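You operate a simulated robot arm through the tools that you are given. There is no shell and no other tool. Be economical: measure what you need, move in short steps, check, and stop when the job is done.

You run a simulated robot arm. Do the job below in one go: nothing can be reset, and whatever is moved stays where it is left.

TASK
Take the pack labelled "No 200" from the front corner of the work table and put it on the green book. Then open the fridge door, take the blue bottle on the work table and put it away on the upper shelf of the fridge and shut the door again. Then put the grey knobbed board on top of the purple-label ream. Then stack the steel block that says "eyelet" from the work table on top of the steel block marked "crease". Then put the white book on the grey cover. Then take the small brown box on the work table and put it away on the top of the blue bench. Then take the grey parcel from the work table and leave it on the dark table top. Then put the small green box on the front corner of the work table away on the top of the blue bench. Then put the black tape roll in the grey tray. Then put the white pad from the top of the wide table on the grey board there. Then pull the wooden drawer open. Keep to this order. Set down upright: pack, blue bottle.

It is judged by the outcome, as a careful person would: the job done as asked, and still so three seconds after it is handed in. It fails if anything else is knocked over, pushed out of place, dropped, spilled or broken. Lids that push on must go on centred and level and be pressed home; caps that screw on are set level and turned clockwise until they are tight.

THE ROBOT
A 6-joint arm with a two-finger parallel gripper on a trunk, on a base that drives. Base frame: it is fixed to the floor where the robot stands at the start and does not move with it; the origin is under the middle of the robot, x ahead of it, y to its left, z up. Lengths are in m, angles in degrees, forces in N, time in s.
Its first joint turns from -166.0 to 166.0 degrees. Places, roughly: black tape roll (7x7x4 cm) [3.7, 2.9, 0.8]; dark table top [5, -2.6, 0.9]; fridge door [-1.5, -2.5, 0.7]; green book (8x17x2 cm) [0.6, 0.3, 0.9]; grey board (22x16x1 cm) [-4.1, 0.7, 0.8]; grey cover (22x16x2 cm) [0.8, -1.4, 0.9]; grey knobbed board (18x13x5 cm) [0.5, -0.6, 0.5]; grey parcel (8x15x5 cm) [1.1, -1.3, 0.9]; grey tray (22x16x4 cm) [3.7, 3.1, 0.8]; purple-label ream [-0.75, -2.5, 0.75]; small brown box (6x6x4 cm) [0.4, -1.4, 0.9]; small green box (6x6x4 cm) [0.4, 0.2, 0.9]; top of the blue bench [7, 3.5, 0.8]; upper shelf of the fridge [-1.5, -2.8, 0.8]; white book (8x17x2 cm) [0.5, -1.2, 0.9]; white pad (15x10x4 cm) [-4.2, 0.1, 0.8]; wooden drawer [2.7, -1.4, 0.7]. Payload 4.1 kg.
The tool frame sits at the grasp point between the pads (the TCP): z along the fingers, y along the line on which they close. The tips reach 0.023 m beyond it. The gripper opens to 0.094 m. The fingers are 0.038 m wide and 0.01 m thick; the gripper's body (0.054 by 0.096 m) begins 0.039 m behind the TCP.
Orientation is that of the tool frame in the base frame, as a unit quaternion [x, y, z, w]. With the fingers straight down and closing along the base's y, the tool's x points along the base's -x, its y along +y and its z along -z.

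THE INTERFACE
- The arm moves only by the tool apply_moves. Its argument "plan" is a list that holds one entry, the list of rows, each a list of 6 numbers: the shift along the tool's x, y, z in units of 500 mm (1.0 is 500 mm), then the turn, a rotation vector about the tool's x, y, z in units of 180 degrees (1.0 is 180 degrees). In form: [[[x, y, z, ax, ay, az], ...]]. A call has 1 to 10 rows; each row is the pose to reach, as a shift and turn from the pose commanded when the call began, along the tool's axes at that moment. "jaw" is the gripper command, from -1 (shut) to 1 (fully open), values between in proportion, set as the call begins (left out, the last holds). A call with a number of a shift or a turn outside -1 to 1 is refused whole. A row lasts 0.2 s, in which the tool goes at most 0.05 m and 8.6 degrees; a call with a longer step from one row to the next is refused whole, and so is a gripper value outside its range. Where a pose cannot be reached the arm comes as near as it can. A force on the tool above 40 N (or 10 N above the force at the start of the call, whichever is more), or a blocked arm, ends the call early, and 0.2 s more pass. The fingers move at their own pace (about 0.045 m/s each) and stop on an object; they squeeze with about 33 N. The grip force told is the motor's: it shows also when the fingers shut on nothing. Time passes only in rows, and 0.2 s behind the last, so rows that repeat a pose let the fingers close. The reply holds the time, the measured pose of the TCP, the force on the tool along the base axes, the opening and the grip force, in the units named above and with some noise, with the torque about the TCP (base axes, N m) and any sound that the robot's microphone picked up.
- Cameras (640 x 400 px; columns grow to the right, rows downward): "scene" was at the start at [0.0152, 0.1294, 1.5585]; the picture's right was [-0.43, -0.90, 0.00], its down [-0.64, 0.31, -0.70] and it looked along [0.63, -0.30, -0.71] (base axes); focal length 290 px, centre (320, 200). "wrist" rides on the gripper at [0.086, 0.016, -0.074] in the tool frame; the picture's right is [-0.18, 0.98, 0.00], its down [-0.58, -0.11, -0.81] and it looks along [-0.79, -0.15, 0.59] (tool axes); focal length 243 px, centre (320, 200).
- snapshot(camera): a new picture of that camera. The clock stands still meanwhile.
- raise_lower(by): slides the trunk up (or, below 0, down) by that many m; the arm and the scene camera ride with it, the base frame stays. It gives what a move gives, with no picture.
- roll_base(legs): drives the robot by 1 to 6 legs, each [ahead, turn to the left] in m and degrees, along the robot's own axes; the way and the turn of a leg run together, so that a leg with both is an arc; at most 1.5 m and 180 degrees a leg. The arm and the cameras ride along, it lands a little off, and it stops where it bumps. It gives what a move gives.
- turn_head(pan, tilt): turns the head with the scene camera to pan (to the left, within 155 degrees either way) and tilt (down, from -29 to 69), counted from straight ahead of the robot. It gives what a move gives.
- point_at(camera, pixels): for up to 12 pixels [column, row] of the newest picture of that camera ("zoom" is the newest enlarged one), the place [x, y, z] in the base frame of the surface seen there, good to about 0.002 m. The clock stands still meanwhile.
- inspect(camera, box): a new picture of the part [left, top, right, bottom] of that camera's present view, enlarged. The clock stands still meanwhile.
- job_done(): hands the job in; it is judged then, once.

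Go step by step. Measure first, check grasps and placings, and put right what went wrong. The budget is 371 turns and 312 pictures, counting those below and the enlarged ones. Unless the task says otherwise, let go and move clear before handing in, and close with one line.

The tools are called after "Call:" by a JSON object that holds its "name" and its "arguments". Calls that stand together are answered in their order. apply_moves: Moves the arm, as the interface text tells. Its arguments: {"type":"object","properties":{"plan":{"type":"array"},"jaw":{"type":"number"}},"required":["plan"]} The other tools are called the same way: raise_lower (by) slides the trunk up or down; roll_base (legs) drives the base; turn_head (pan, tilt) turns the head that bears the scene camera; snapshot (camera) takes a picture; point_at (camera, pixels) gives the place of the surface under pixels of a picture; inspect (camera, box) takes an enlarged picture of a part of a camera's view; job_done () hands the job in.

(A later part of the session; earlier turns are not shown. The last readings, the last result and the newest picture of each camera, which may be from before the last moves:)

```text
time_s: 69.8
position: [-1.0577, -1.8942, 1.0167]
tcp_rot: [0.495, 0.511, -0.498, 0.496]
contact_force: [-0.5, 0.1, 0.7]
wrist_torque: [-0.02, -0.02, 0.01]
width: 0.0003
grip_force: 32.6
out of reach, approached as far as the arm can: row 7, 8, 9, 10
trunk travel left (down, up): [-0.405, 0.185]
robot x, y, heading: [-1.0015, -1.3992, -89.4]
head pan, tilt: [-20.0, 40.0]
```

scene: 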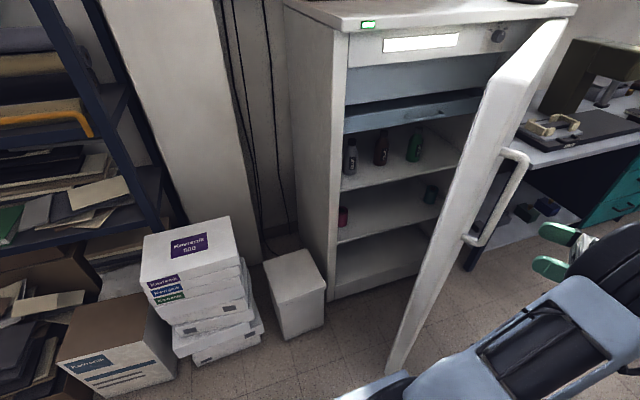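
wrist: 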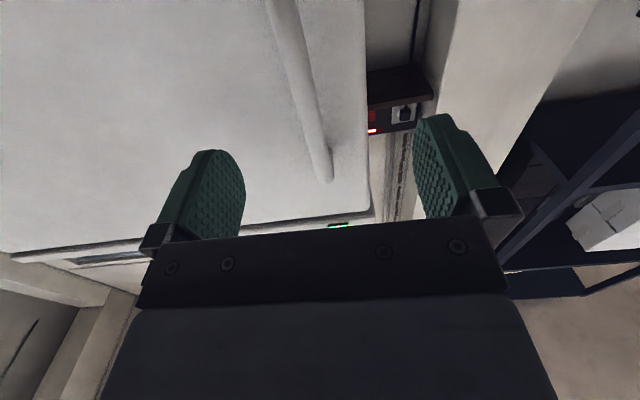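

Check the free floor to the right before turning.

Call:
{"name": "turn_head", "arguments": {"pan": -80, "tilt": 40}}

Call:
{"name": "snapshot", "arguments": {"camera": "scene"}}

```text
time_s: 71.1
position: [-1.0566, -1.8939, 1.0169]
tcp_rot: [0.496, 0.509, -0.499, 0.496]
contact_force: [-0.9, -0.3, 0.5]
wrist_torque: [-0.03, 0.0, 0.04]
width: 0.0001
grip_force: 33.1
trunk travel left (down, up): [-0.405, 0.185]
robot x, y, heading: [-0.9988, -1.4011, -89.5]
head pan, tilt: [-80.0, 40.0]
```

```text
280 pictures are left
```

scene: 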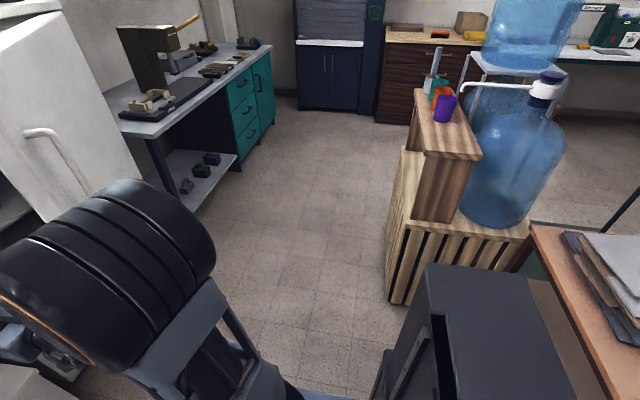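

Call:
{"name": "point_at", "arguments": {"camera": "scene", "pixels": [[470, 320], [395, 290], [410, 240], [440, 180], [220, 180], [300, 200], [380, 370], [80, 225], [425, 140]]}}

```text
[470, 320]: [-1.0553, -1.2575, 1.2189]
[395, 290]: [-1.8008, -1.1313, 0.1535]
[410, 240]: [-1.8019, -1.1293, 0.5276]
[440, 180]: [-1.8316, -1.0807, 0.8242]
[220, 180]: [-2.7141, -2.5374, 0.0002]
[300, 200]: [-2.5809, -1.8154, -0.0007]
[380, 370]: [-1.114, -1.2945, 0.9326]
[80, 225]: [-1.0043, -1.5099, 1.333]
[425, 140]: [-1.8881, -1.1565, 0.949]
```

The dark box is my own trunk; floor is free. Drive round to come at the door from its open side.

Call:
{"name": "roll_base", "arguments": {"legs": [[0, -75.5], [-0.45, 0], [0, 48.4], [0.6, 0]]}}

Call:
{"name": "turn_head", "arguments": {"pan": -20, "tilt": 40}}

Call:
{"name": "snapshot", "arguments": {"camera": "scene"}}

```text
time_s: 82.3
position: [-1.1153, -2.2384, 1.0164]
tcp_rot: [0.601, 0.38, -0.601, 0.366]
contact_force: [-0.1, -0.7, -0.5]
wrist_torque: [0.0, 0.0, -0.03]
width: 0.0
grip_force: 33.3
trunk travel left (down, up): [-0.405, 0.185]
robot x, y, heading: [-0.8409, -1.8279, -116.9]
head pan, tilt: [-80.0, 40.0]
```

```text
time_s: 83.6
position: [-1.1151, -2.2398, 1.0169]
tcp_rot: [0.601, 0.38, -0.601, 0.365]
contact_force: [0.0, -0.2, -0.1]
wrist_torque: [-0.03, 0.01, 0.01]
width: 0.0001
grip_force: 33.0
trunk travel left (down, up): [-0.405, 0.185]
robot x, y, heading: [-0.836, -1.8267, -117.0]
head pan, tilt: [-20.0, 40.0]
```

```text
279 pictures are left
```

scene: 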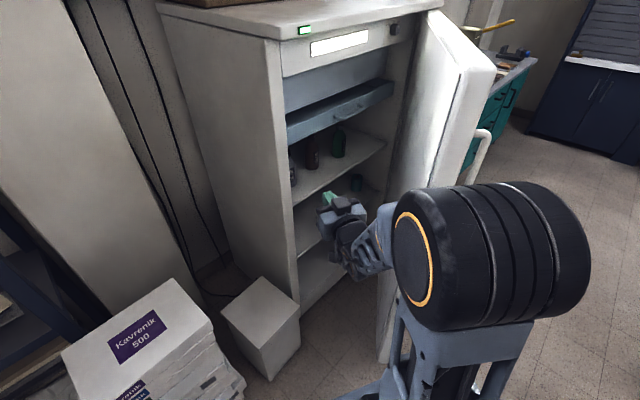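

Good spot, arm is on the inner side of the door. Reach in behind the door's edge with the arm.

Call:
{"name": "apply_moves", "arguments": {"plan": [[[0, -0.083, 0.026, 0.0166, 0, 0], [0, -0.166, 0.052, 0.0332, 0, 0], [0, -0.249, 0.078, 0.0498, 0, 0], [0, -0.332, 0.104, 0.0664, 0, 0], [0, -0.414, 0.13, 0.083, 0, 0]]]}}

Call:
{"name": "snapshot", "arguments": {"camera": "scene"}}

```text
time_s: 84.8
position: [-1.3284, -2.2038, 1.0195]
tcp_rot: [-0.644, -0.297, 0.645, -0.284]
contact_force: [-0.5, -0.8, 0.1]
wrist_torque: [0.0, 0.01, 0.01]
width: 0.0
grip_force: 33.2
trunk travel left (down, up): [-0.405, 0.185]
robot x, y, heading: [-0.8429, -1.8285, -116.9]
head pan, tilt: [-20.0, 40.0]
```

```text
278 pictures are left
```

scene: 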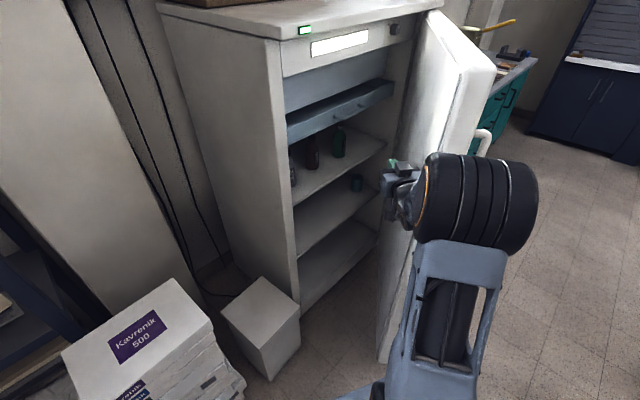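

Now sweep sideways to push the door from its inner face.

Call:
{"name": "apply_moves", "arguments": {"plan": [[[0, -0.074, -0.031, 0.022, 0, 0], [0, -0.148, -0.062, 0.044, 0, 0], [0, -0.222, -0.094, 0.066, 0, 0], [0, -0.296, -0.125, 0.088, 0, 0], [0, -0.37, -0.156, 0.11, 0, 0]]]}}

Call:
{"name": "snapshot", "arguments": {"camera": "scene"}}

```text
time_s: 86.0
position: [-1.417, -2.0231, 1.0232]
tcp_rot: [-0.683, -0.183, 0.687, -0.17]
contact_force: [-0.3, 0.8, 0.3]
wrist_torque: [-0.01, 0.0, 0.04]
width: 0.0
grip_force: 33.4
trunk travel left (down, up): [-0.405, 0.185]
robot x, y, heading: [-0.8423, -1.8296, -117.1]
head pan, tilt: [-20.0, 40.0]
```

```text
277 pictures are left
```

scene: 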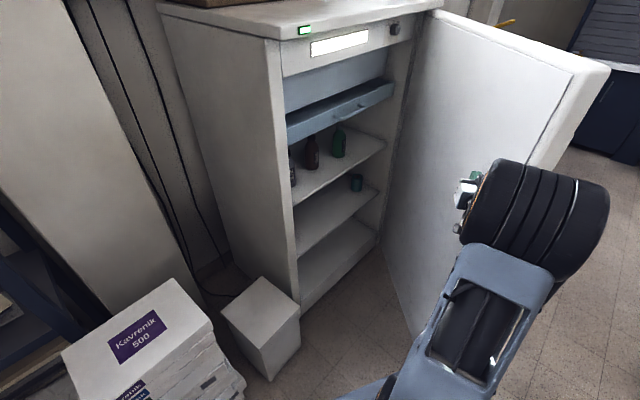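

Door at ~60°. Bring the arm back to centre so I can turn the base towards -x and push it the rest by driving.

Call:
{"name": "apply_moves", "arguments": {"plan": [[[0, 0.08, -0.039, -0.025, 0, 0], [0, 0.159, -0.078, -0.05, 0, 0], [0, 0.239, -0.116, -0.075, 0, 0], [0, 0.318, -0.155, -0.1, 0, 0], [0, 0.398, -0.194, -0.125, 0, 0], [0, 0.478, -0.233, -0.15, 0, 0], [0, 0.557, -0.272, -0.175, 0, 0], [0, 0.637, -0.31, -0.2, 0, 0], [0, 0.716, -0.349, -0.225, 0, 0], [0, 0.796, -0.388, -0.25, 0, 0]]]}}

Call:
{"name": "roll_base", "arguments": {"legs": [[0, -63]]}}

Call:
{"name": "snapshot", "arguments": {"camera": "scene"}}

```text
time_s: 88.2
position: [-1.0537, -2.2798, 1.0135]
tcp_rot: [0.566, 0.432, -0.565, 0.418]
contact_force: [0.5, 0.1, 0.6]
wrist_torque: [0.01, 0.02, 0.02]
width: 0.0001
grip_force: 32.9
trunk travel left (down, up): [-0.405, 0.185]
robot x, y, heading: [-0.8413, -1.8254, -116.8]
head pan, tilt: [-20.0, 40.0]
```

```text
time_s: 91.4
position: [-1.3414, -1.8492, 1.015]
tcp_rot: [0.707, 0.077, -0.699, 0.066]
contact_force: [-0.6, 0.5, -0.8]
wrist_torque: [0.01, 0.01, 0.01]
width: 0.0
grip_force: 33.3
trunk travel left (down, up): [-0.405, 0.185]
robot x, y, heading: [-0.8428, -1.8259, -179.1]
head pan, tilt: [-20.0, 40.0]
```

```text
276 pictures are left
```

scene: 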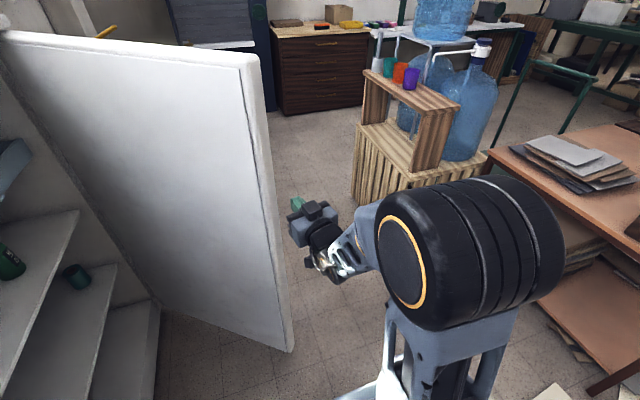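

The fingers are just outside the door edge; shift 0.15 m to the left (inside), then drive forward.

Call:
{"name": "apply_moves", "arguments": {"plan": [[[0, 0.08, 0.02, 0, 0, 0], [0, 0.16, 0.04, 0, 0, 0], [0, 0.24, 0.06, 0, 0, 0], [0, 0.3, 0.08, 0, 0, 0]]]}}

Call:
{"name": "roll_base", "arguments": {"legs": [[0.3, 0]]}}

Call:
{"name": "snapshot", "arguments": {"camera": "scene"}}

```text
time_s: 92.4
position: [-1.3402, -1.8558, 1.014]
tcp_rot: [0.708, 0.08, -0.699, 0.067]
contact_force: [-0.1, -0.6, -0.3]
wrist_torque: [0.03, -0.01, -0.01]
width: 0.0001
grip_force: 33.2
out of reach, approached as far as the arm can: row 1, 2, 3, 4
trunk travel left (down, up): [-0.405, 0.185]
robot x, y, heading: [-0.8428, -1.8288, -179.1]
head pan, tilt: [-20.0, 40.0]
```

```text
time_s: 93.8
position: [-1.4786, -1.8544, 1.0137]
tcp_rot: [0.709, 0.075, -0.698, 0.067]
contact_force: [9.0, 10.6, -1.4]
wrist_torque: [-0.2, 0.14, 0.1]
width: 0.0
grip_force: 32.9
trunk travel left (down, up): [-0.405, 0.185]
robot x, y, heading: [-0.979, -1.8308, -179.6]
head pan, tilt: [-20.0, 40.0]
stopped in leg 1: the force on the tool passed its limit (the readings are from after the stop); the commanded pose is now the measured one
```

```text
275 pictures are left
```

scene: 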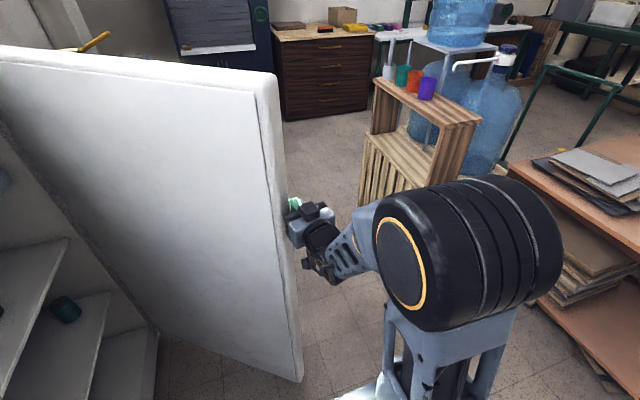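

The arm is stuck near a wrist singularity (tool aligned with arm direction) and I bumped the door edge lightly. Back off, then move left with some yaw.

Call:
{"name": "roll_base", "arguments": {"legs": [[-0.13, 0]]}}

Call:
{"name": "apply_moves", "arguments": {"plan": [[[0, 0.08, 0.02, -0.03, 0, 0], [0, 0.16, 0.04, -0.06, 0, 0], [0, 0.24, 0.06, -0.09, 0, 0], [0, 0.3, 0.08, -0.11, 0, 0]]]}}

Call:
{"name": "snapshot", "arguments": {"camera": "scene"}}

```text
time_s: 95.0
position: [-1.3514, -1.854, 1.0132]
tcp_rot: [0.709, 0.075, -0.698, 0.066]
contact_force: [0.0, 0.5, 0.1]
wrist_torque: [0.01, -0.02, -0.01]
width: 0.0
grip_force: 33.0
trunk travel left (down, up): [-0.405, 0.185]
robot x, y, heading: [-0.8497, -1.8291, -179.2]
head pan, tilt: [-20.0, 40.0]
```

```text
time_s: 96.0
position: [-1.3604, -2.0103, 1.0112]
tcp_rot: [0.687, 0.194, -0.675, 0.187]
contact_force: [-0.4, 0.0, -0.2]
wrist_torque: [0.01, 0.01, -0.02]
width: 0.0
grip_force: 33.1
trunk travel left (down, up): [-0.405, 0.185]
robot x, y, heading: [-0.8479, -1.8275, -179.2]
head pan, tilt: [-20.0, 40.0]
```

```text
274 pictures are left
```

scene: 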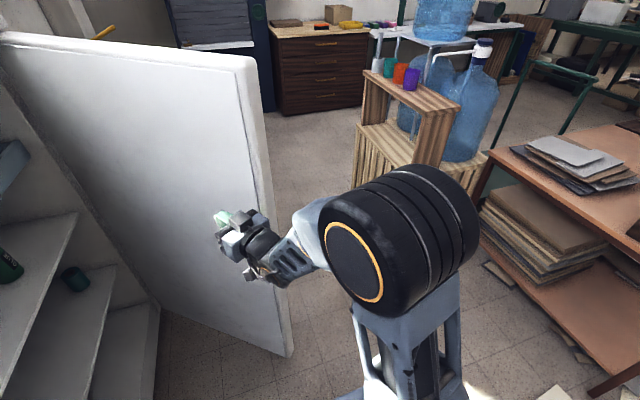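

Now inside the edge. Drive forward to push the door.

Call:
{"name": "roll_base", "arguments": {"legs": [[0.3, 0]]}}

Call:
{"name": "snapshot", "arguments": {"camera": "scene"}}

```text
time_s: 98.1
position: [-1.6594, -2.0118, 1.0117]
tcp_rot: [0.687, 0.194, -0.675, 0.187]
contact_force: [0.2, 0.9, 0.3]
wrist_torque: [0.03, 0.01, 0.01]
width: 0.0
grip_force: 33.2
trunk travel left (down, up): [-0.405, 0.185]
robot x, y, heading: [-1.1518, -1.8328, -179.3]
head pan, tilt: [-20.0, 40.0]
```

```text
273 pictures are left
```

scene: 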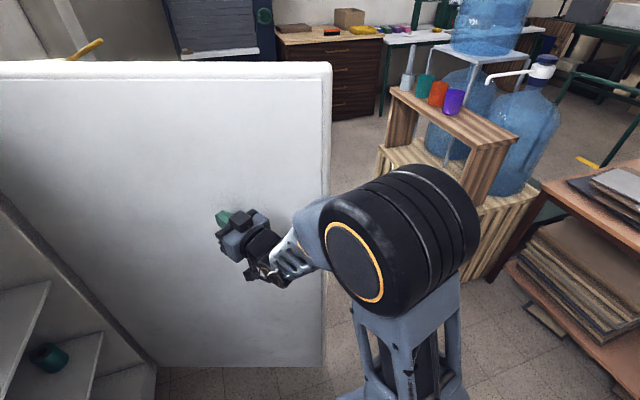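

Call:
{"name": "roll_base", "arguments": {"legs": [[0.2, 0]]}}

Call:
{"name": "snapshot", "arguments": {"camera": "scene"}}

```text
time_s: 99.7
position: [-1.8585, -2.0158, 1.0108]
tcp_rot: [0.686, 0.194, -0.676, 0.187]
contact_force: [-0.3, 0.6, 0.0]
wrist_torque: [-0.02, -0.01, -0.01]
width: 0.0002
grip_force: 32.7
trunk travel left (down, up): [-0.405, 0.185]
robot x, y, heading: [-1.348, -1.8345, -179.4]
head pan, tilt: [-20.0, 40.0]
```

```text
272 pictures are left
```

scene: 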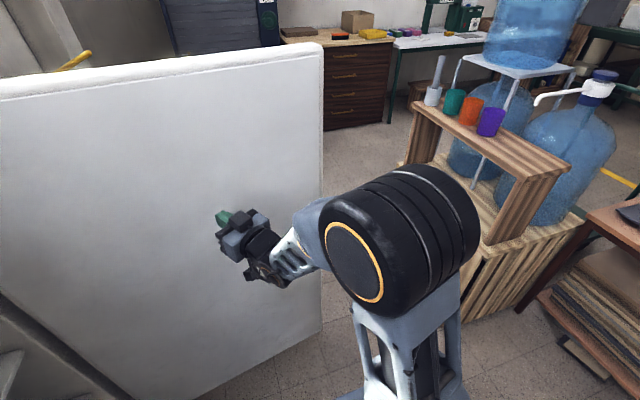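

Door is about at right angles; measure its face.

Call:
{"name": "point_at", "arguments": {"camera": "scene", "pixels": [[60, 300], [150, 200], [300, 250], [300, 100], [10, 310], [30, 340], [505, 240]]}}

```text
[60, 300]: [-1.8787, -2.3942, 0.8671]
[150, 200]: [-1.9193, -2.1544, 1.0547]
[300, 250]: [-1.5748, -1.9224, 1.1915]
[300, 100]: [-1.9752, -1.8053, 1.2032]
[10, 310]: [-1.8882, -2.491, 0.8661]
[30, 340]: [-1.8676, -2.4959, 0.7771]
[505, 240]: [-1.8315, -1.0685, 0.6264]
```

Door stands at ~99°. Now fetch the bottle: back away, raise the trunk for clearance, and drive to the table's bottle area.

Call:
{"name": "roll_base", "arguments": {"legs": [[-1.05, 0]]}}

Call:
{"name": "raise_lower", "arguments": {"by": 0.15}}

Call:
{"name": "roll_base", "arguments": {"legs": [[0, -90], [1.2, 0], [0, -90]]}}

Call:
{"name": "turn_head", "arguments": {"pan": 0, "tilt": 40}}

Call:
{"name": "snapshot", "arguments": {"camera": "scene"}}

```text
time_s: 105.1
position: [-0.8068, -2.0025, 1.0107]
tcp_rot: [0.686, 0.198, -0.674, 0.191]
contact_force: [0.9, -0.8, 0.0]
wrist_torque: [-0.01, -0.01, -0.01]
width: 0.0001
grip_force: 33.3
trunk travel left (down, up): [-0.405, 0.185]
robot x, y, heading: [-0.3, -1.8142, -178.7]
head pan, tilt: [-20.0, 40.0]
```

```text
time_s: 106.8
position: [-0.8069, -2.0031, 1.1609]
tcp_rot: [0.686, 0.198, -0.674, 0.191]
contact_force: [0.5, -0.1, 0.1]
wrist_torque: [-0.03, -0.03, 0.03]
width: 0.0
grip_force: 32.7
trunk travel left (down, up): [-0.555, 0.035]
robot x, y, heading: [-0.2987, -1.8156, -178.5]
head pan, tilt: [-20.0, 40.0]
```

```text
time_s: 120.5
position: [0.1784, -0.4305, 1.1606]
tcp_rot: [-0.202, 0.684, 0.195, 0.673]
contact_force: [-0.2, 0.2, 0.5]
wrist_torque: [0.01, 0.01, 0.01]
width: 0.0
grip_force: 32.6
trunk travel left (down, up): [-0.555, 0.035]
robot x, y, heading: [-0.3251, -0.6204, 2.1]
head pan, tilt: [-20.0, 40.0]
```

```text
time_s: 121.3
position: [0.1782, -0.4308, 1.1605]
tcp_rot: [-0.202, 0.684, 0.195, 0.673]
contact_force: [0.9, 0.1, -0.5]
wrist_torque: [-0.01, 0.0, 0.02]
width: 0.0
grip_force: 33.1
trunk travel left (down, up): [-0.555, 0.035]
robot x, y, heading: [-0.3247, -0.6272, 2.1]
head pan, tilt: [0.0, 40.0]
```

```text
271 pictures are left
```

scene: 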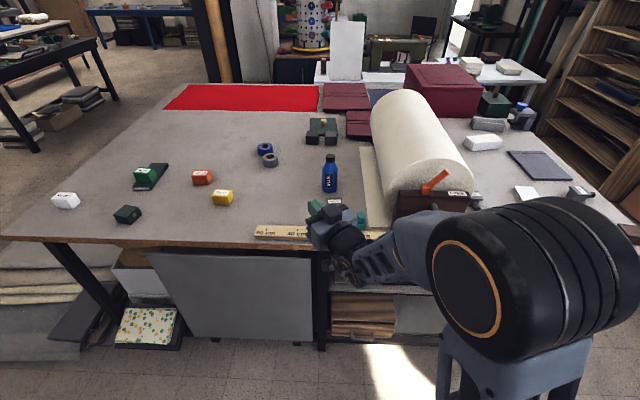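

Measure the bottle and its surroundings.

Call:
{"name": "inspect", "arguments": {"camera": "scene", "box": [240, 110, 420, 250]}}

Call:
{"name": "point_at", "arguments": {"camera": "scene", "pixels": [[329, 158], [329, 172], [329, 186], [323, 174], [337, 174], [330, 194], [300, 190], [360, 180], [290, 231], [380, 150]]}}

```text
2.86 times, centred on (330, 180) of scene
```

zoom: 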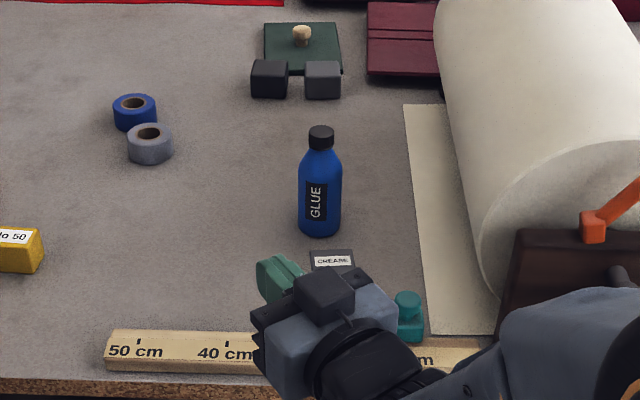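

```text
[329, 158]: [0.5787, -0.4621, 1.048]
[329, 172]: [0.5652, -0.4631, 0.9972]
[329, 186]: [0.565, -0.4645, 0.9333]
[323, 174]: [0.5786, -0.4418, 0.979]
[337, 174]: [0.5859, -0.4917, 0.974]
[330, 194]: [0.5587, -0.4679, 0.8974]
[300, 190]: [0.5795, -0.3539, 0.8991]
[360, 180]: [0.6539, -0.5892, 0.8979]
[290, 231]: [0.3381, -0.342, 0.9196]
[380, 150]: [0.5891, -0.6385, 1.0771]
```

Bottle: diameter ~0.055, x centre ≈0.59, y≈-0.466, top ≈1.055; the CREASE block is right in front of it. I'll grip it with the tool tilted 45°. First tilt in free air: yaw, then pitch.

Call:
{"name": "apply_moves", "arguments": {"jaw": 1, "plan": [[[-0.02, 0, 0, 0, 0.045, 0], [-0.04, 0, 0, 0, 0.09, 0], [-0.06, 0, 0, 0, 0.135, 0], [-0.08, 0, 0, 0, 0.18, 0], [-0.1, 0, 0, 0, 0.225, 0], [-0.1, 0, 0, 0, 0.26, 0]]]}}

Call:
{"name": "point_at", "arguments": {"camera": "zoom", "pixels": [[320, 130], [312, 183], [333, 252], [334, 266], [312, 250], [353, 252], [408, 300], [300, 205], [341, 205], [320, 235], [480, 60], [540, 240]]}}

```text
time_s: 122.7
position: [0.179, -0.4297, 1.2104]
tcp_rot: [-0.261, 0.896, 0.101, 0.346]
contact_force: [-0.2, -0.2, -0.6]
wrist_torque: [0.0, -0.02, 0.01]
width: 0.0942
grip_force: 0.0
trunk travel left (down, up): [-0.555, 0.035]
robot x, y, heading: [-0.328, -0.625, 2.1]
head pan, tilt: [0.0, 40.0]
```

```text
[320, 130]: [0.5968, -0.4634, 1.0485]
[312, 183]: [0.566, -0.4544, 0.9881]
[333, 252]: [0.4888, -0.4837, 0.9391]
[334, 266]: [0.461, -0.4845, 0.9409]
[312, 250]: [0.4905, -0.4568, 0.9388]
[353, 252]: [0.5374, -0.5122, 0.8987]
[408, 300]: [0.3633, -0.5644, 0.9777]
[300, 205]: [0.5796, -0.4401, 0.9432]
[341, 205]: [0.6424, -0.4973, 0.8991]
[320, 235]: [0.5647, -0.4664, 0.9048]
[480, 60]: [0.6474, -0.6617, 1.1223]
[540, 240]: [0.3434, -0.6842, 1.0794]
```

Check for protrusions at the table front at base height before nosing in.

Call:
{"name": "inspect", "arguments": {"camera": "scene", "box": [250, 230, 450, 355]}}

Call:
{"name": "point_at", "arguments": {"camera": "scene", "pixels": [[322, 300], [360, 320], [410, 320], [340, 265], [300, 330], [400, 340], [280, 244]]}}

```text
3.20 times, centred on (350, 292) of scene
```

zoom: 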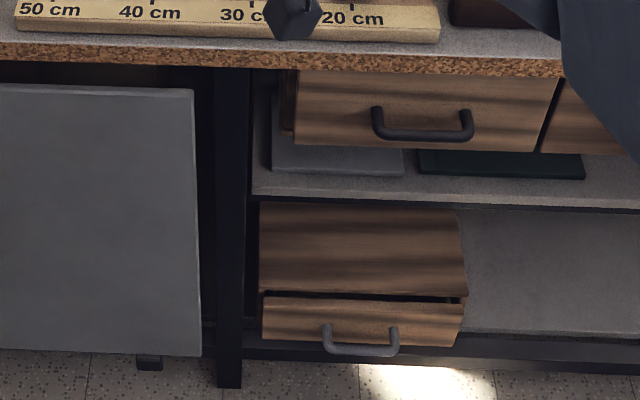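

```text
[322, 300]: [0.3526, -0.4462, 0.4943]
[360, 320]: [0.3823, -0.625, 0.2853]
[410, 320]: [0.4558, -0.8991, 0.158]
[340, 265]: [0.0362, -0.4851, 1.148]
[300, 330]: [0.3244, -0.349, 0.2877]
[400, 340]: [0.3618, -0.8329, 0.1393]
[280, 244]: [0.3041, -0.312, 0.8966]
```

Call:
{"name": "point_at", "arguments": {"camera": "zoom", "pixels": [[360, 350], [328, 335], [425, 138], [300, 320], [420, 120], [335, 160], [500, 165]]}}

```text
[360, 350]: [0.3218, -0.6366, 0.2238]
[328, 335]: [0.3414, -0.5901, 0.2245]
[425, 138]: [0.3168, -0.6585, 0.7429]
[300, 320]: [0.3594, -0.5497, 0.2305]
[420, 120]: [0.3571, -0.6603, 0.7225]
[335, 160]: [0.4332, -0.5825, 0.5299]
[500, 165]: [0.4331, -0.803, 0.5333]
```

Handles reach x≈0.317; driving 0.35 m leaves ~6 cm. Go.

Call:
{"name": "roll_base", "arguments": {"legs": [[0.35, 0]]}}

Call:
{"name": "raise_lower", "arguments": {"by": -0.15}}

Call:
{"name": "snapshot", "arguments": {"camera": "wrist"}}

```text
time_s: 125.0
position: [0.5298, -0.4179, 1.2113]
tcp_rot: [-0.263, 0.895, 0.099, 0.346]
contact_force: [-0.9, 0.9, 0.0]
wrist_torque: [0.03, 0.01, 0.0]
width: 0.0941
grip_force: 0.0
trunk travel left (down, up): [-0.555, 0.035]
robot x, y, heading: [0.0246, -0.6127, 2.2]
head pan, tilt: [0.0, 40.0]
```

```text
time_s: 126.8
position: [0.5302, -0.4174, 1.0601]
tcp_rot: [-0.263, 0.895, 0.099, 0.345]
contact_force: [-0.9, 1.1, 0.9]
wrist_torque: [0.01, -0.01, 0.03]
width: 0.0936
grip_force: 0.1
trunk travel left (down, up): [-0.405, 0.185]
robot x, y, heading: [0.0271, -0.6098, 1.9]
head pan, tilt: [0.0, 40.0]
```

```text
268 pictures are left
```

wrist: 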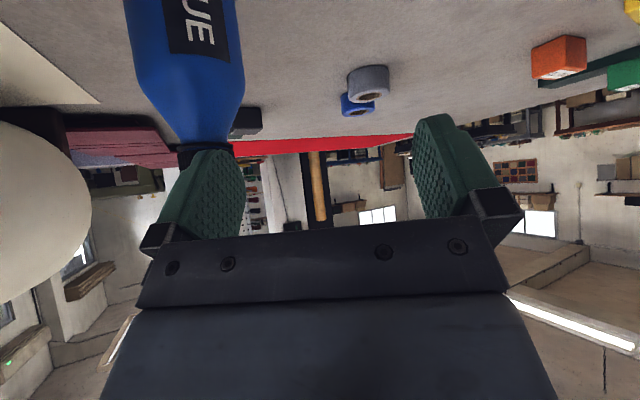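

Approach carefully: retreat a bit, shift sideways, and line up 0.10 m before the bottle along the tool axis.

Call:
{"name": "apply_moves", "arguments": {"plan": [[[0, 0, -0.09, 0, 0, 0], [0.02, -0.05, -0.13, 0, 0, 0], [0.05, -0.1, -0.13, 0, 0, 0], [0.08, -0.148, -0.12, 0, 0, 0], [0.08, -0.148, -0.034, 0, 0, 0]]]}}

Call:
{"name": "snapshot", "arguments": {"camera": "wrist"}}

Call:
{"name": "snapshot", "arguments": {"camera": "scene"}}

```text
time_s: 128.0
position: [0.5363, -0.5027, 1.0481]
tcp_rot: [-0.263, 0.895, 0.098, 0.347]
contact_force: [0.3, -0.4, 0.6]
wrist_torque: [0.01, -0.01, 0.02]
width: 0.0938
grip_force: 0.1
trunk travel left (down, up): [-0.405, 0.185]
robot x, y, heading: [0.0212, -0.6116, 2.0]
head pan, tilt: [0.0, 40.0]
```

```text
267 pictures are left
```

wrist: 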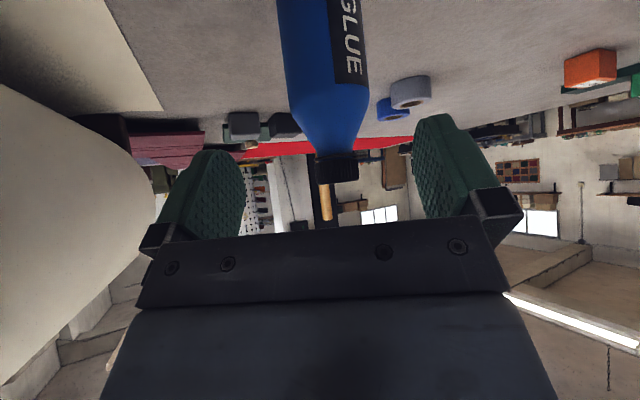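

```text
266 pictures are left
```

scene: 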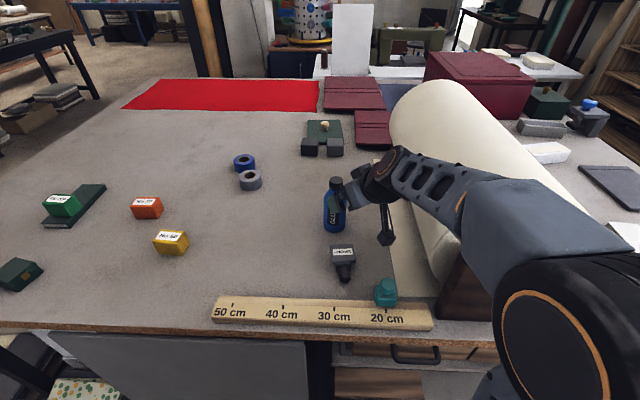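

Centred between the fingers. Advance 0.10 m and grip.

Call:
{"name": "apply_moves", "arguments": {"plan": [[[0, 0, 0.07, 0, 0, 0], [0, 0, 0.14, 0, 0, 0], [0, 0, 0.2, 0, 0, 0], [0, 0, 0.2, 0, 0, 0]]]}}

Call:
{"name": "inspect", "arguments": {"camera": "scene", "box": [290, 150, 430, 290]}}

```text
time_s: 128.8
position: [0.5935, -0.4677, 0.9848]
tcp_rot: [-0.262, 0.892, 0.097, 0.356]
contact_force: [-1.0, -0.3, -0.2]
wrist_torque: [0.02, -0.07, 0.0]
width: 0.0941
grip_force: 0.0
trunk travel left (down, up): [-0.405, 0.185]
robot x, y, heading: [0.0278, -0.6112, 1.8]
head pan, tilt: [0.0, 40.0]
stopped in row 4: the force on the tool passed its limit (the readings are from after the stop); the commanded pose is now the measured one
```

```text
2.86 times, centred on (360, 220) of scene
```

zoom: 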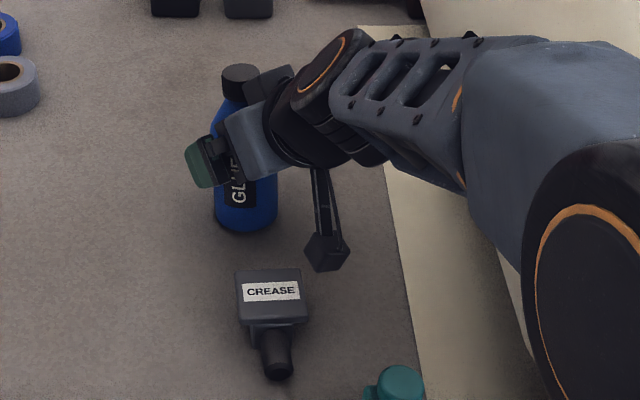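

The palm just touched the bottle's shoulder (force gone now); bottle is upright between the fingers. Back off 3 mm and close.

Call:
{"name": "apply_moves", "arguments": {"plan": [[[0, 0, -0.006, 0, 0, 0], [0, 0, -0.006, 0, 0, 0]]]}}

Call:
{"name": "apply_moves", "arguments": {"jaw": -1, "plan": [[[0, 0, 0, 0, 0, 0], [0, 0, 0, 0, 0, 0], [0, 0, 0, 0, 0, 0], [0, 0, 0, 0, 0, 0], [0, 0, 0, 0, 0, 0]]]}}

Call:
{"name": "snapshot", "arguments": {"camera": "wrist"}}

```text
time_s: 129.4
position: [0.5911, -0.4692, 0.989]
tcp_rot: [-0.261, 0.891, 0.097, 0.357]
contact_force: [-0.2, -0.4, 0.8]
wrist_torque: [0.04, -0.03, 0.02]
width: 0.094
grip_force: 0.0
trunk travel left (down, up): [-0.405, 0.185]
robot x, y, heading: [0.0241, -0.6105, 1.8]
head pan, tilt: [0.0, 40.0]
```

```text
time_s: 130.6
position: [0.5919, -0.4685, 0.9899]
tcp_rot: [-0.262, 0.891, 0.097, 0.358]
contact_force: [-1.2, 2.6, 3.3]
wrist_torque: [0.23, -0.07, 0.08]
width: 0.0578
grip_force: 32.6
trunk travel left (down, up): [-0.405, 0.185]
robot x, y, heading: [0.0274, -0.6058, 2.0]
head pan, tilt: [0.0, 40.0]
```

```text
264 pictures are left
```

wrist: 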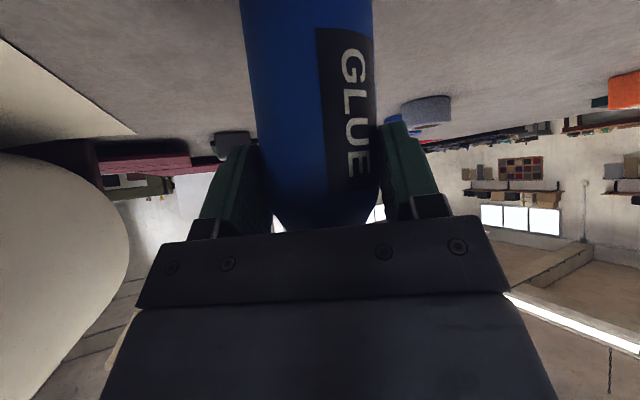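

Gripped (57.8 mm). Lift straight up 0.12 m.

Call:
{"name": "apply_moves", "arguments": {"plan": [[[-0.027, 0, -0.03, 0, 0, 0], [-0.081, 0, -0.089, 0, 0, 0], [-0.135, 0, -0.148, 0, 0, 0], [-0.161, 0, -0.178, 0, 0, 0]]]}}

Call:
{"name": "snapshot", "arguments": {"camera": "scene"}}

```text
time_s: 131.6
position: [0.5874, -0.47, 1.1089]
tcp_rot: [-0.26, 0.892, 0.097, 0.357]
contact_force: [0.4, 0.3, -3.7]
wrist_torque: [-0.02, 0.03, -0.01]
width: 0.0567
grip_force: 32.8
trunk travel left (down, up): [-0.405, 0.185]
robot x, y, heading: [0.024, -0.6089, 1.8]
head pan, tilt: [0.0, 40.0]
```

```text
263 pictures are left
```

scene: 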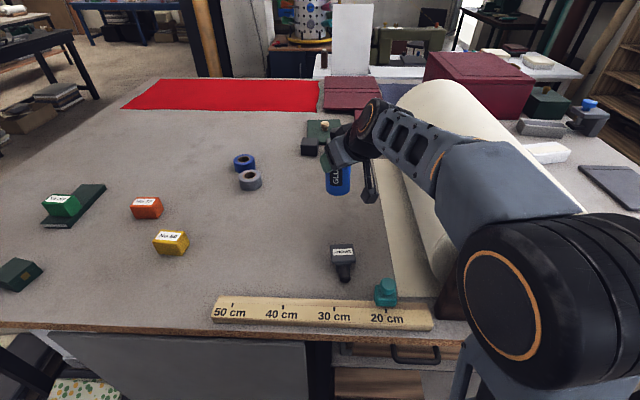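

Bottle held upright. Back off from the table, then tuck the arm for the drive.

Call:
{"name": "roll_base", "arguments": {"legs": [[-0.37, 0]]}}

Call:
{"name": "apply_moves", "arguments": {"plan": [[[0.04, 0.015, -0.04, 0, 0, 0], [0.1, 0.035, -0.095, 0, 0, 0], [0.16, 0.056, -0.15, 0, 0, 0], [0.22, 0.078, -0.208, 0, 0, 0], [0.26, 0.092, -0.246, 0, 0, 0], [0.276, 0.098, -0.262, 0, 0, 0]]]}}

Call:
{"name": "roll_base", "arguments": {"legs": [[0, -91.8], [1.0, 0], [0, -90], [1.1, 0]]}}

Call:
{"name": "turn_head", "arguments": {"pan": 30, "tilt": 35}}

Call:
{"name": "snapshot", "arguments": {"camera": "scene"}}

```text
time_s: 133.9
position: [0.2176, -0.4815, 1.1083]
tcp_rot: [-0.261, 0.892, 0.097, 0.357]
contact_force: [-0.2, 0.2, -3.4]
wrist_torque: [-0.02, 0.04, 0.02]
width: 0.0565
grip_force: 32.9
trunk travel left (down, up): [-0.405, 0.185]
robot x, y, heading: [-0.3449, -0.622, 2.0]
head pan, tilt: [0.0, 40.0]
```

```text
time_s: 135.3
position: [0.0315, -0.5421, 1.1087]
tcp_rot: [-0.26, 0.892, 0.096, 0.358]
contact_force: [-0.2, -1.1, -3.7]
wrist_torque: [-0.03, 0.0, -0.01]
width: 0.0564
grip_force: 33.2
trunk travel left (down, up): [-0.405, 0.185]
robot x, y, heading: [-0.343, -0.6256, 2.1]
head pan, tilt: [0.0, 40.0]
```

```text
time_s: 153.4
position: [-1.824, -1.69, 1.108]
tcp_rot: [0.896, 0.248, -0.358, 0.091]
contact_force: [-0.5, -0.2, -4.0]
wrist_torque: [0.06, 0.02, 0.01]
width: 0.0565
grip_force: 33.1
trunk travel left (down, up): [-0.405, 0.185]
robot x, y, heading: [-1.4426, -1.6214, -179.6]
head pan, tilt: [0.0, 40.0]
```

```text
time_s: 154.4
position: [-1.8221, -1.6893, 1.1081]
tcp_rot: [0.895, 0.248, -0.358, 0.092]
contact_force: [-0.2, -0.9, -3.9]
wrist_torque: [0.02, -0.06, 0.01]
width: 0.0564
grip_force: 33.2
trunk travel left (down, up): [-0.405, 0.185]
robot x, y, heading: [-1.4432, -1.6228, -179.6]
head pan, tilt: [30.0, 35.0]
```

```text
262 pictures are left
```

scene: 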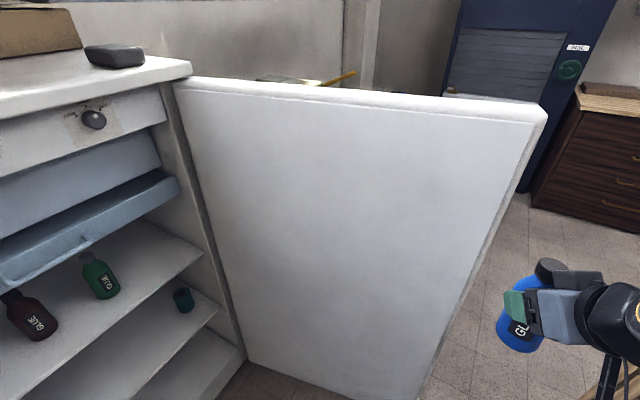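

Turn to face the fridge and measure the shelf.

Call:
{"name": "roll_base", "arguments": {"legs": [[0, 89.6]]}}

Call:
{"name": "turn_head", "arguments": {"pan": -5, "tilt": 40}}

Call:
{"name": "snapshot", "arguments": {"camera": "scene"}}

```text
time_s: 158.6
position: [-1.3744, -1.9995, 1.109]
tcp_rot: [0.459, 0.808, -0.189, 0.318]
contact_force: [0.8, 0.0, -3.7]
wrist_torque: [-0.01, 0.04, -0.02]
width: 0.0563
grip_force: 32.8
trunk travel left (down, up): [-0.405, 0.185]
robot x, y, heading: [-1.4447, -1.6209, -89.8]
head pan, tilt: [30.0, 35.0]
```

```text
time_s: 159.6
position: [-1.3733, -2.0001, 1.108]
tcp_rot: [0.46, 0.807, -0.19, 0.318]
contact_force: [0.2, -1.2, -2.9]
wrist_torque: [0.04, 0.05, 0.0]
width: 0.0564
grip_force: 32.7
trunk travel left (down, up): [-0.405, 0.185]
robot x, y, heading: [-1.4414, -1.6205, -89.9]
head pan, tilt: [-5.0, 40.0]
```

```text
261 pictures are left
```

scene: 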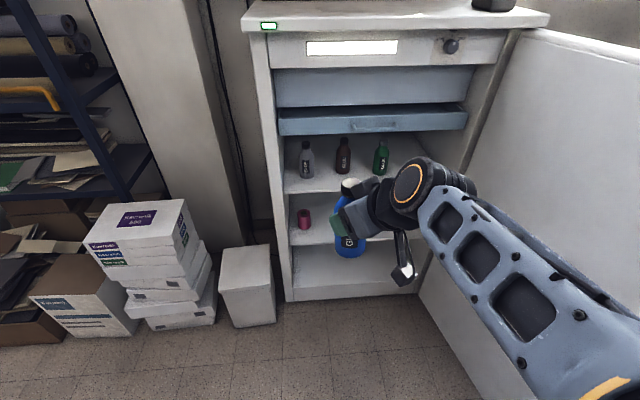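

Call:
{"name": "inspect", "arguments": {"camera": "scene", "box": [270, 90, 480, 230]}}

Call:
{"name": "point_at", "arguments": {"camera": "scene", "pixels": [[300, 135], [455, 128], [300, 192], [380, 130], [380, 157], [380, 172], [306, 175], [343, 170], [430, 140], [400, 145], [455, 155], [469, 108]]}}

```text
2.86 times, centred on (375, 160) of scene
```

zoom: 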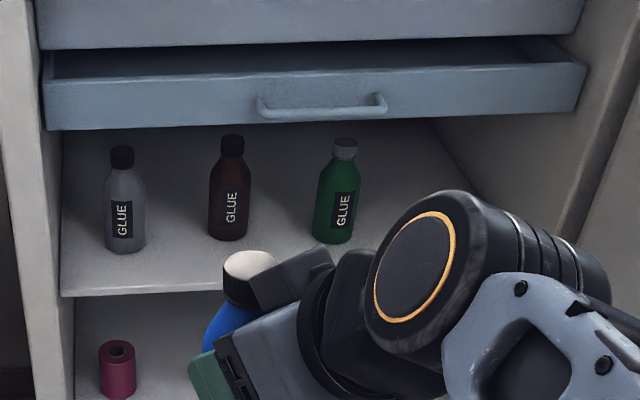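

```text
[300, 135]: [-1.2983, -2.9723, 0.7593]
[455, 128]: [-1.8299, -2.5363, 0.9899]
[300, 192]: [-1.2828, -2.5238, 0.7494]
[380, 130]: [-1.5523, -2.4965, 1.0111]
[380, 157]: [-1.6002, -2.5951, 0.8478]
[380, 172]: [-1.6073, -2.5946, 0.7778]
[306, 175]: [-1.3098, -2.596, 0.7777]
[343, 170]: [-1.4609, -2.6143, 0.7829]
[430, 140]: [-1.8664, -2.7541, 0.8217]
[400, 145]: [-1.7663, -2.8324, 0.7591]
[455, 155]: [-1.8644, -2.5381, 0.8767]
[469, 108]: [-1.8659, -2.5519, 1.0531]
```

Slot right of the green bottle, x≈-1.745, near the front (y≈-2.58), clears the tray (bottom ≈0.98). Shift the bottle right and yaw the tool to face the shelf.

Call:
{"name": "apply_moves", "arguments": {"plan": [[[0.035, -0.08, -0.031, 0.0167, 0.0003, 0.0176], [0.07, -0.16, -0.063, 0.0334, 0.0007, 0.0353], [0.105, -0.241, -0.094, 0.0502, 0.001, 0.053], [0.14, -0.321, -0.125, 0.0669, 0.0013, 0.0706], [0.174, -0.401, -0.157, 0.0836, 0.0017, 0.0882], [0.209, -0.481, -0.188, 0.1, 0.002, 0.106], [0.244, -0.562, -0.22, 0.117, 0.0023, 0.1235], [0.279, -0.642, -0.251, 0.1338, 0.0027, 0.1412]]]}}

Call:
{"name": "snapshot", "arguments": {"camera": "scene"}}

```text
time_s: 161.4
position: [-1.7481, -2.0015, 1.1072]
tcp_rot: [0.681, 0.632, -0.276, 0.246]
contact_force: [0.4, -0.8, -3.5]
wrist_torque: [0.06, -0.01, -0.03]
width: 0.0563
grip_force: 33.0
trunk travel left (down, up): [-0.405, 0.185]
robot x, y, heading: [-1.4454, -1.6208, -90.1]
head pan, tilt: [-5.0, 40.0]
```

```text
259 pictures are left
```

scene: 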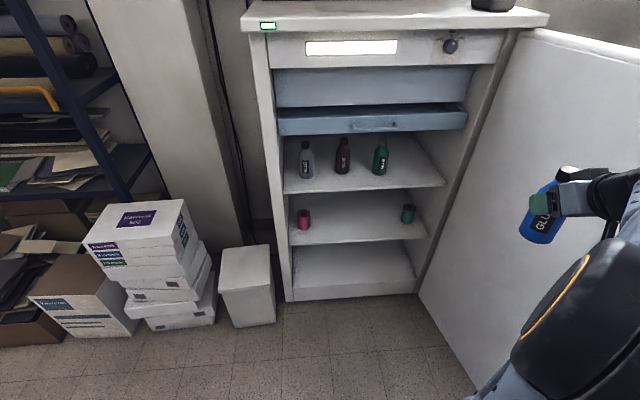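

Lower trunk 0.225 m and drive in 0.46 m.

Call:
{"name": "raise_lower", "arguments": {"by": -0.225}}

Call:
{"name": "roll_base", "arguments": {"legs": [[0.47, 0]]}}

Call:
{"name": "turn_head", "arguments": {"pan": -25, "tilt": 45}}

Call:
{"name": "snapshot", "arguments": {"camera": "scene"}}

Call:
{"name": "snapshot", "arguments": {"camera": "wrist"}}

```text
time_s: 163.8
position: [-1.7455, -2.0016, 0.8812]
tcp_rot: [0.681, 0.632, -0.277, 0.246]
contact_force: [0.3, -0.4, -3.2]
wrist_torque: [0.06, 0.02, 0.0]
width: 0.0562
grip_force: 33.2
trunk travel left (down, up): [-0.18, 0.41]
robot x, y, heading: [-1.4433, -1.6233, -89.8]
head pan, tilt: [-5.0, 40.0]
```

```text
time_s: 166.6
position: [-1.7439, -2.4739, 0.8824]
tcp_rot: [0.68, 0.633, -0.276, 0.246]
contact_force: [-0.4, 0.3, -4.0]
wrist_torque: [0.04, 0.02, 0.01]
width: 0.0566
grip_force: 33.2
trunk travel left (down, up): [-0.18, 0.41]
robot x, y, heading: [-1.44, -2.091, -90.0]
head pan, tilt: [-5.0, 40.0]
```

```text
time_s: 167.4
position: [-1.7442, -2.4732, 0.8805]
tcp_rot: [0.68, 0.633, -0.276, 0.245]
contact_force: [0.6, 0.0, -3.3]
wrist_torque: [0.02, -0.03, 0.02]
width: 0.0566
grip_force: 32.5
trunk travel left (down, up): [-0.18, 0.41]
robot x, y, heading: [-1.4378, -2.0883, -89.7]
head pan, tilt: [-25.0, 45.0]
```

```text
258 pictures are left
```

scene: 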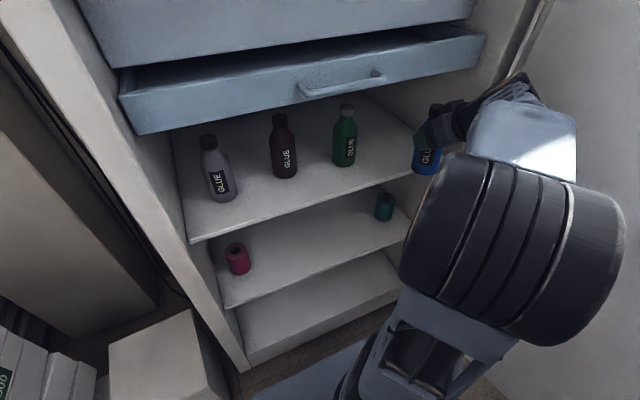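

```text
257 pictures are left
```

wrist: 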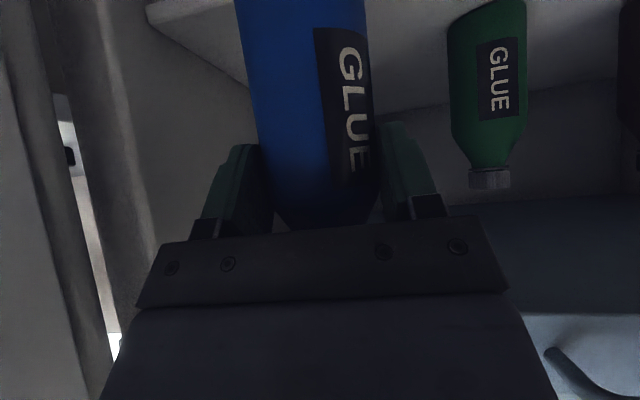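

Slide in 0.107 m towards the shelf.

Call:
{"name": "apply_moves", "arguments": {"plan": [[[-0.05, 0.0055, 0.05, 0, 0, 0], [-0.1, 0.011, 0.1, 0, 0, 0], [-0.15, 0.0165, 0.152, 0, 0, 0], [-0.15, 0.0165, 0.152, 0, 0, 0]]]}}

Call:
{"name": "snapshot", "arguments": {"camera": "scene"}}

```text
time_s: 168.4
position: [-1.7429, -2.58, 0.8781]
tcp_rot: [0.68, 0.633, -0.276, 0.246]
contact_force: [0.3, 0.6, -3.8]
wrist_torque: [0.04, 0.03, -0.03]
width: 0.0563
grip_force: 33.0
trunk travel left (down, up): [-0.18, 0.41]
robot x, y, heading: [-1.4428, -2.09, -89.7]
head pan, tilt: [-25.0, 45.0]
```

```text
256 pictures are left
```

scene: 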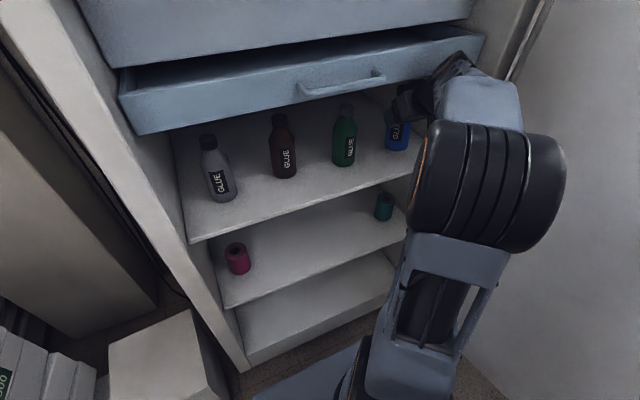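

Lower 0.026 m, watching for contact.

Call:
{"name": "apply_moves", "arguments": {"plan": [[[0.0137, 0, 0.0145, 0, 0, 0], [0.0275, 0, 0.029, 0, 0, 0], [0.0357, 0, 0.0378, 0, 0, 0], [0.0357, 0, 0.0378, 0, 0, 0]]]}}

```text
time_s: 169.4
position: [-1.7447, -2.5795, 0.8513]
tcp_rot: [0.68, 0.633, -0.276, 0.246]
contact_force: [-0.7, 0.9, -3.2]
wrist_torque: [0.04, 0.03, 0.0]
width: 0.0566
grip_force: 33.1
trunk travel left (down, up): [-0.18, 0.41]
robot x, y, heading: [-1.4427, -2.0927, -89.8]
head pan, tilt: [-25.0, 45.0]
```

Call:
{"name": "apply_moves", "arguments": {"plan": [[[0.0027, 0, 0.0029, 0, 0, 0], [0.0041, 0, 0.0044, 0, 0, 0], [0.0041, 0, 0.0044, 0, 0, 0]]]}}

```text
time_s: 170.2
position: [-1.7451, -2.5797, 0.8505]
tcp_rot: [0.68, 0.632, -0.278, 0.248]
contact_force: [0.7, -1.2, 7.3]
wrist_torque: [-0.31, -0.06, 0.03]
width: 0.0562
grip_force: 32.7
trunk travel left (down, up): [-0.18, 0.41]
robot x, y, heading: [-1.4421, -2.0902, -90.1]
head pan, tilt: [-25.0, 45.0]
```

Contact (7 N). Open and withdraw straight back.

Call:
{"name": "apply_moves", "arguments": {"jaw": 1, "plan": [[[0, 0, 0, 0, 0, 0], [0, 0, 0, 0, 0, 0], [0, 0, 0, 0, 0, 0], [0, 0, 0, 0, 0, 0]]]}}

Call:
{"name": "apply_moves", "arguments": {"plan": [[[0.03, -0.003, -0.033, 0, 0, 0], [0.09, -0.01, -0.1, 0, 0, 0], [0.15, -0.018, -0.168, 0, 0, 0], [0.18, -0.021, -0.2, 0, 0, 0]]]}}

Call:
{"name": "snapshot", "arguments": {"camera": "wrist"}}

Call:
{"name": "snapshot", "arguments": {"camera": "scene"}}

```text
time_s: 171.2
position: [-1.7448, -2.579, 0.8496]
tcp_rot: [0.68, 0.632, -0.277, 0.247]
contact_force: [-1.0, 2.2, 4.0]
wrist_torque: [-0.09, 0.01, -0.02]
width: 0.0942
grip_force: 0.0
trunk travel left (down, up): [-0.18, 0.41]
robot x, y, heading: [-1.4412, -2.087, -89.8]
head pan, tilt: [-25.0, 45.0]
```

```text
time_s: 172.2
position: [-1.7448, -2.4455, 0.8591]
tcp_rot: [0.681, 0.632, -0.276, 0.246]
contact_force: [-0.1, 0.7, 0.4]
wrist_torque: [0.01, -0.03, -0.01]
width: 0.0937
grip_force: 0.0
trunk travel left (down, up): [-0.18, 0.41]
robot x, y, heading: [-1.4461, -2.0908, -89.9]
head pan, tilt: [-25.0, 45.0]
```

```text
255 pictures are left
```

wrist: 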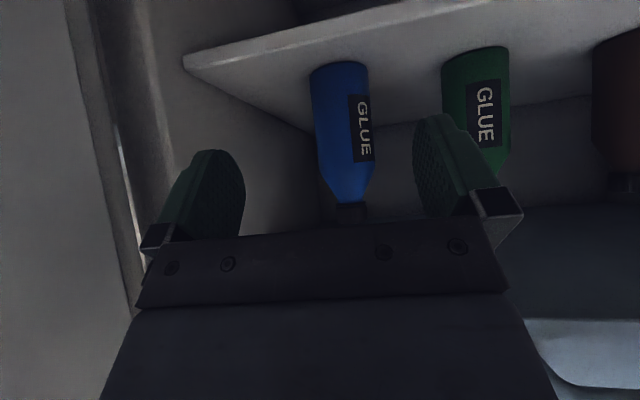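

```text
254 pictures are left
```

scene: 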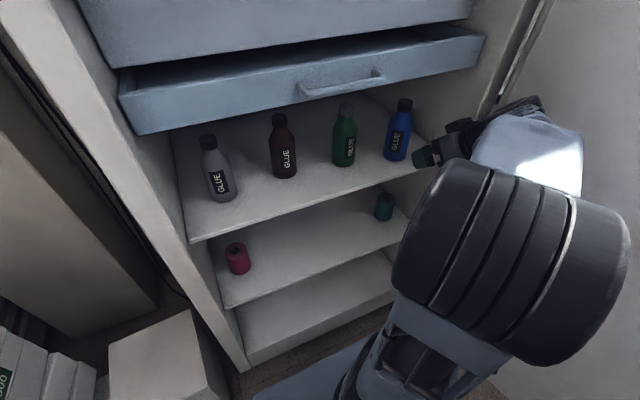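

Bottle stands on the upper shelf. To shut the door I'll back out, shift a little to the right, and push the door from its outer side at the free edge.

Call:
{"name": "roll_base", "arguments": {"legs": [[-0.3, 0], [0, 20], [-0.36, 0], [0, -20]]}}

Call:
{"name": "turn_head", "arguments": {"pan": -40, "tilt": 45}}

Call:
{"name": "snapshot", "arguments": {"camera": "scene"}}

```text
time_s: 178.3
position: [-1.8698, -1.8037, 0.8588]
tcp_rot: [0.681, 0.631, -0.277, 0.246]
contact_force: [1.3, 0.0, 0.3]
wrist_torque: [0.03, 0.0, 0.01]
width: 0.0941
grip_force: 0.0
trunk travel left (down, up): [-0.18, 0.41]
robot x, y, heading: [-1.5643, -1.4559, -90.0]
head pan, tilt: [-25.0, 45.0]
```

```text
time_s: 179.1
position: [-1.8705, -1.8044, 0.8607]
tcp_rot: [0.681, 0.632, -0.276, 0.246]
contact_force: [0.8, -0.4, -0.4]
wrist_torque: [-0.03, 0.01, 0.03]
width: 0.0942
grip_force: 0.1
trunk travel left (down, up): [-0.18, 0.41]
robot x, y, heading: [-1.5677, -1.4506, -89.9]
head pan, tilt: [-40.0, 45.0]
```

```text
253 pictures are left
```

scene: 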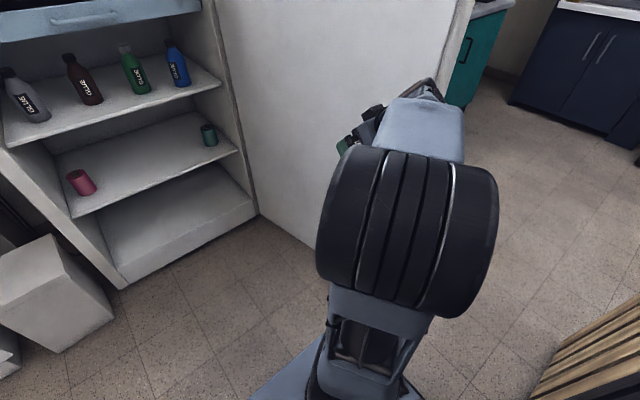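

Move the tool out around the door's free edge: back, then right.

Call:
{"name": "apply_moves", "arguments": {"jaw": -1, "plan": [[[0.068, -0.017, -0.064, 0, 0, 0], [0.137, -0.034, -0.128, 0, 0, 0], [0.205, -0.052, -0.192, 0, 0, 0], [0.274, -0.069, -0.257, 0, 0, 0], [0.27, -0.152, -0.252, 0, 0, 0], [0.266, -0.235, -0.246, 0, 0, 0], [0.262, -0.318, -0.241, 0, 0, 0], [0.259, -0.402, -0.235, 0, 0, 0], [0.255, -0.485, -0.23, 0, 0, 0], [0.251, -0.568, -0.224, 0, 0, 0]]]}}

Call:
{"name": "snapshot", "arguments": {"camera": "scene"}}

```text
time_s: 181.3
position: [-2.1409, -1.6121, 0.8575]
tcp_rot: [0.682, 0.632, -0.276, 0.246]
contact_force: [0.7, -0.6, 0.8]
wrist_torque: [0.05, 0.01, -0.01]
width: 0.0
grip_force: 32.9
trunk travel left (down, up): [-0.18, 0.41]
robot x, y, heading: [-1.5641, -1.4494, -90.3]
head pan, tilt: [-40.0, 45.0]
```

```text
252 pictures are left
```

scene: 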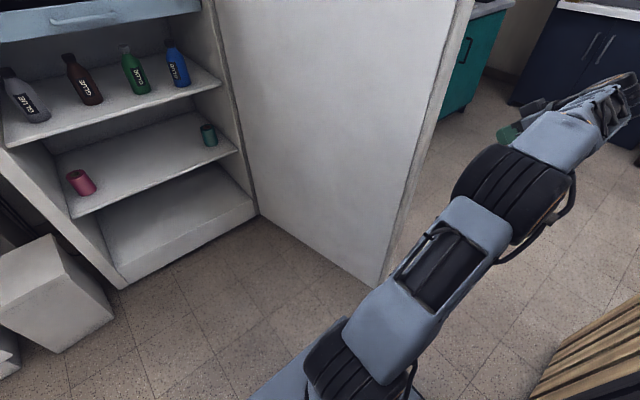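

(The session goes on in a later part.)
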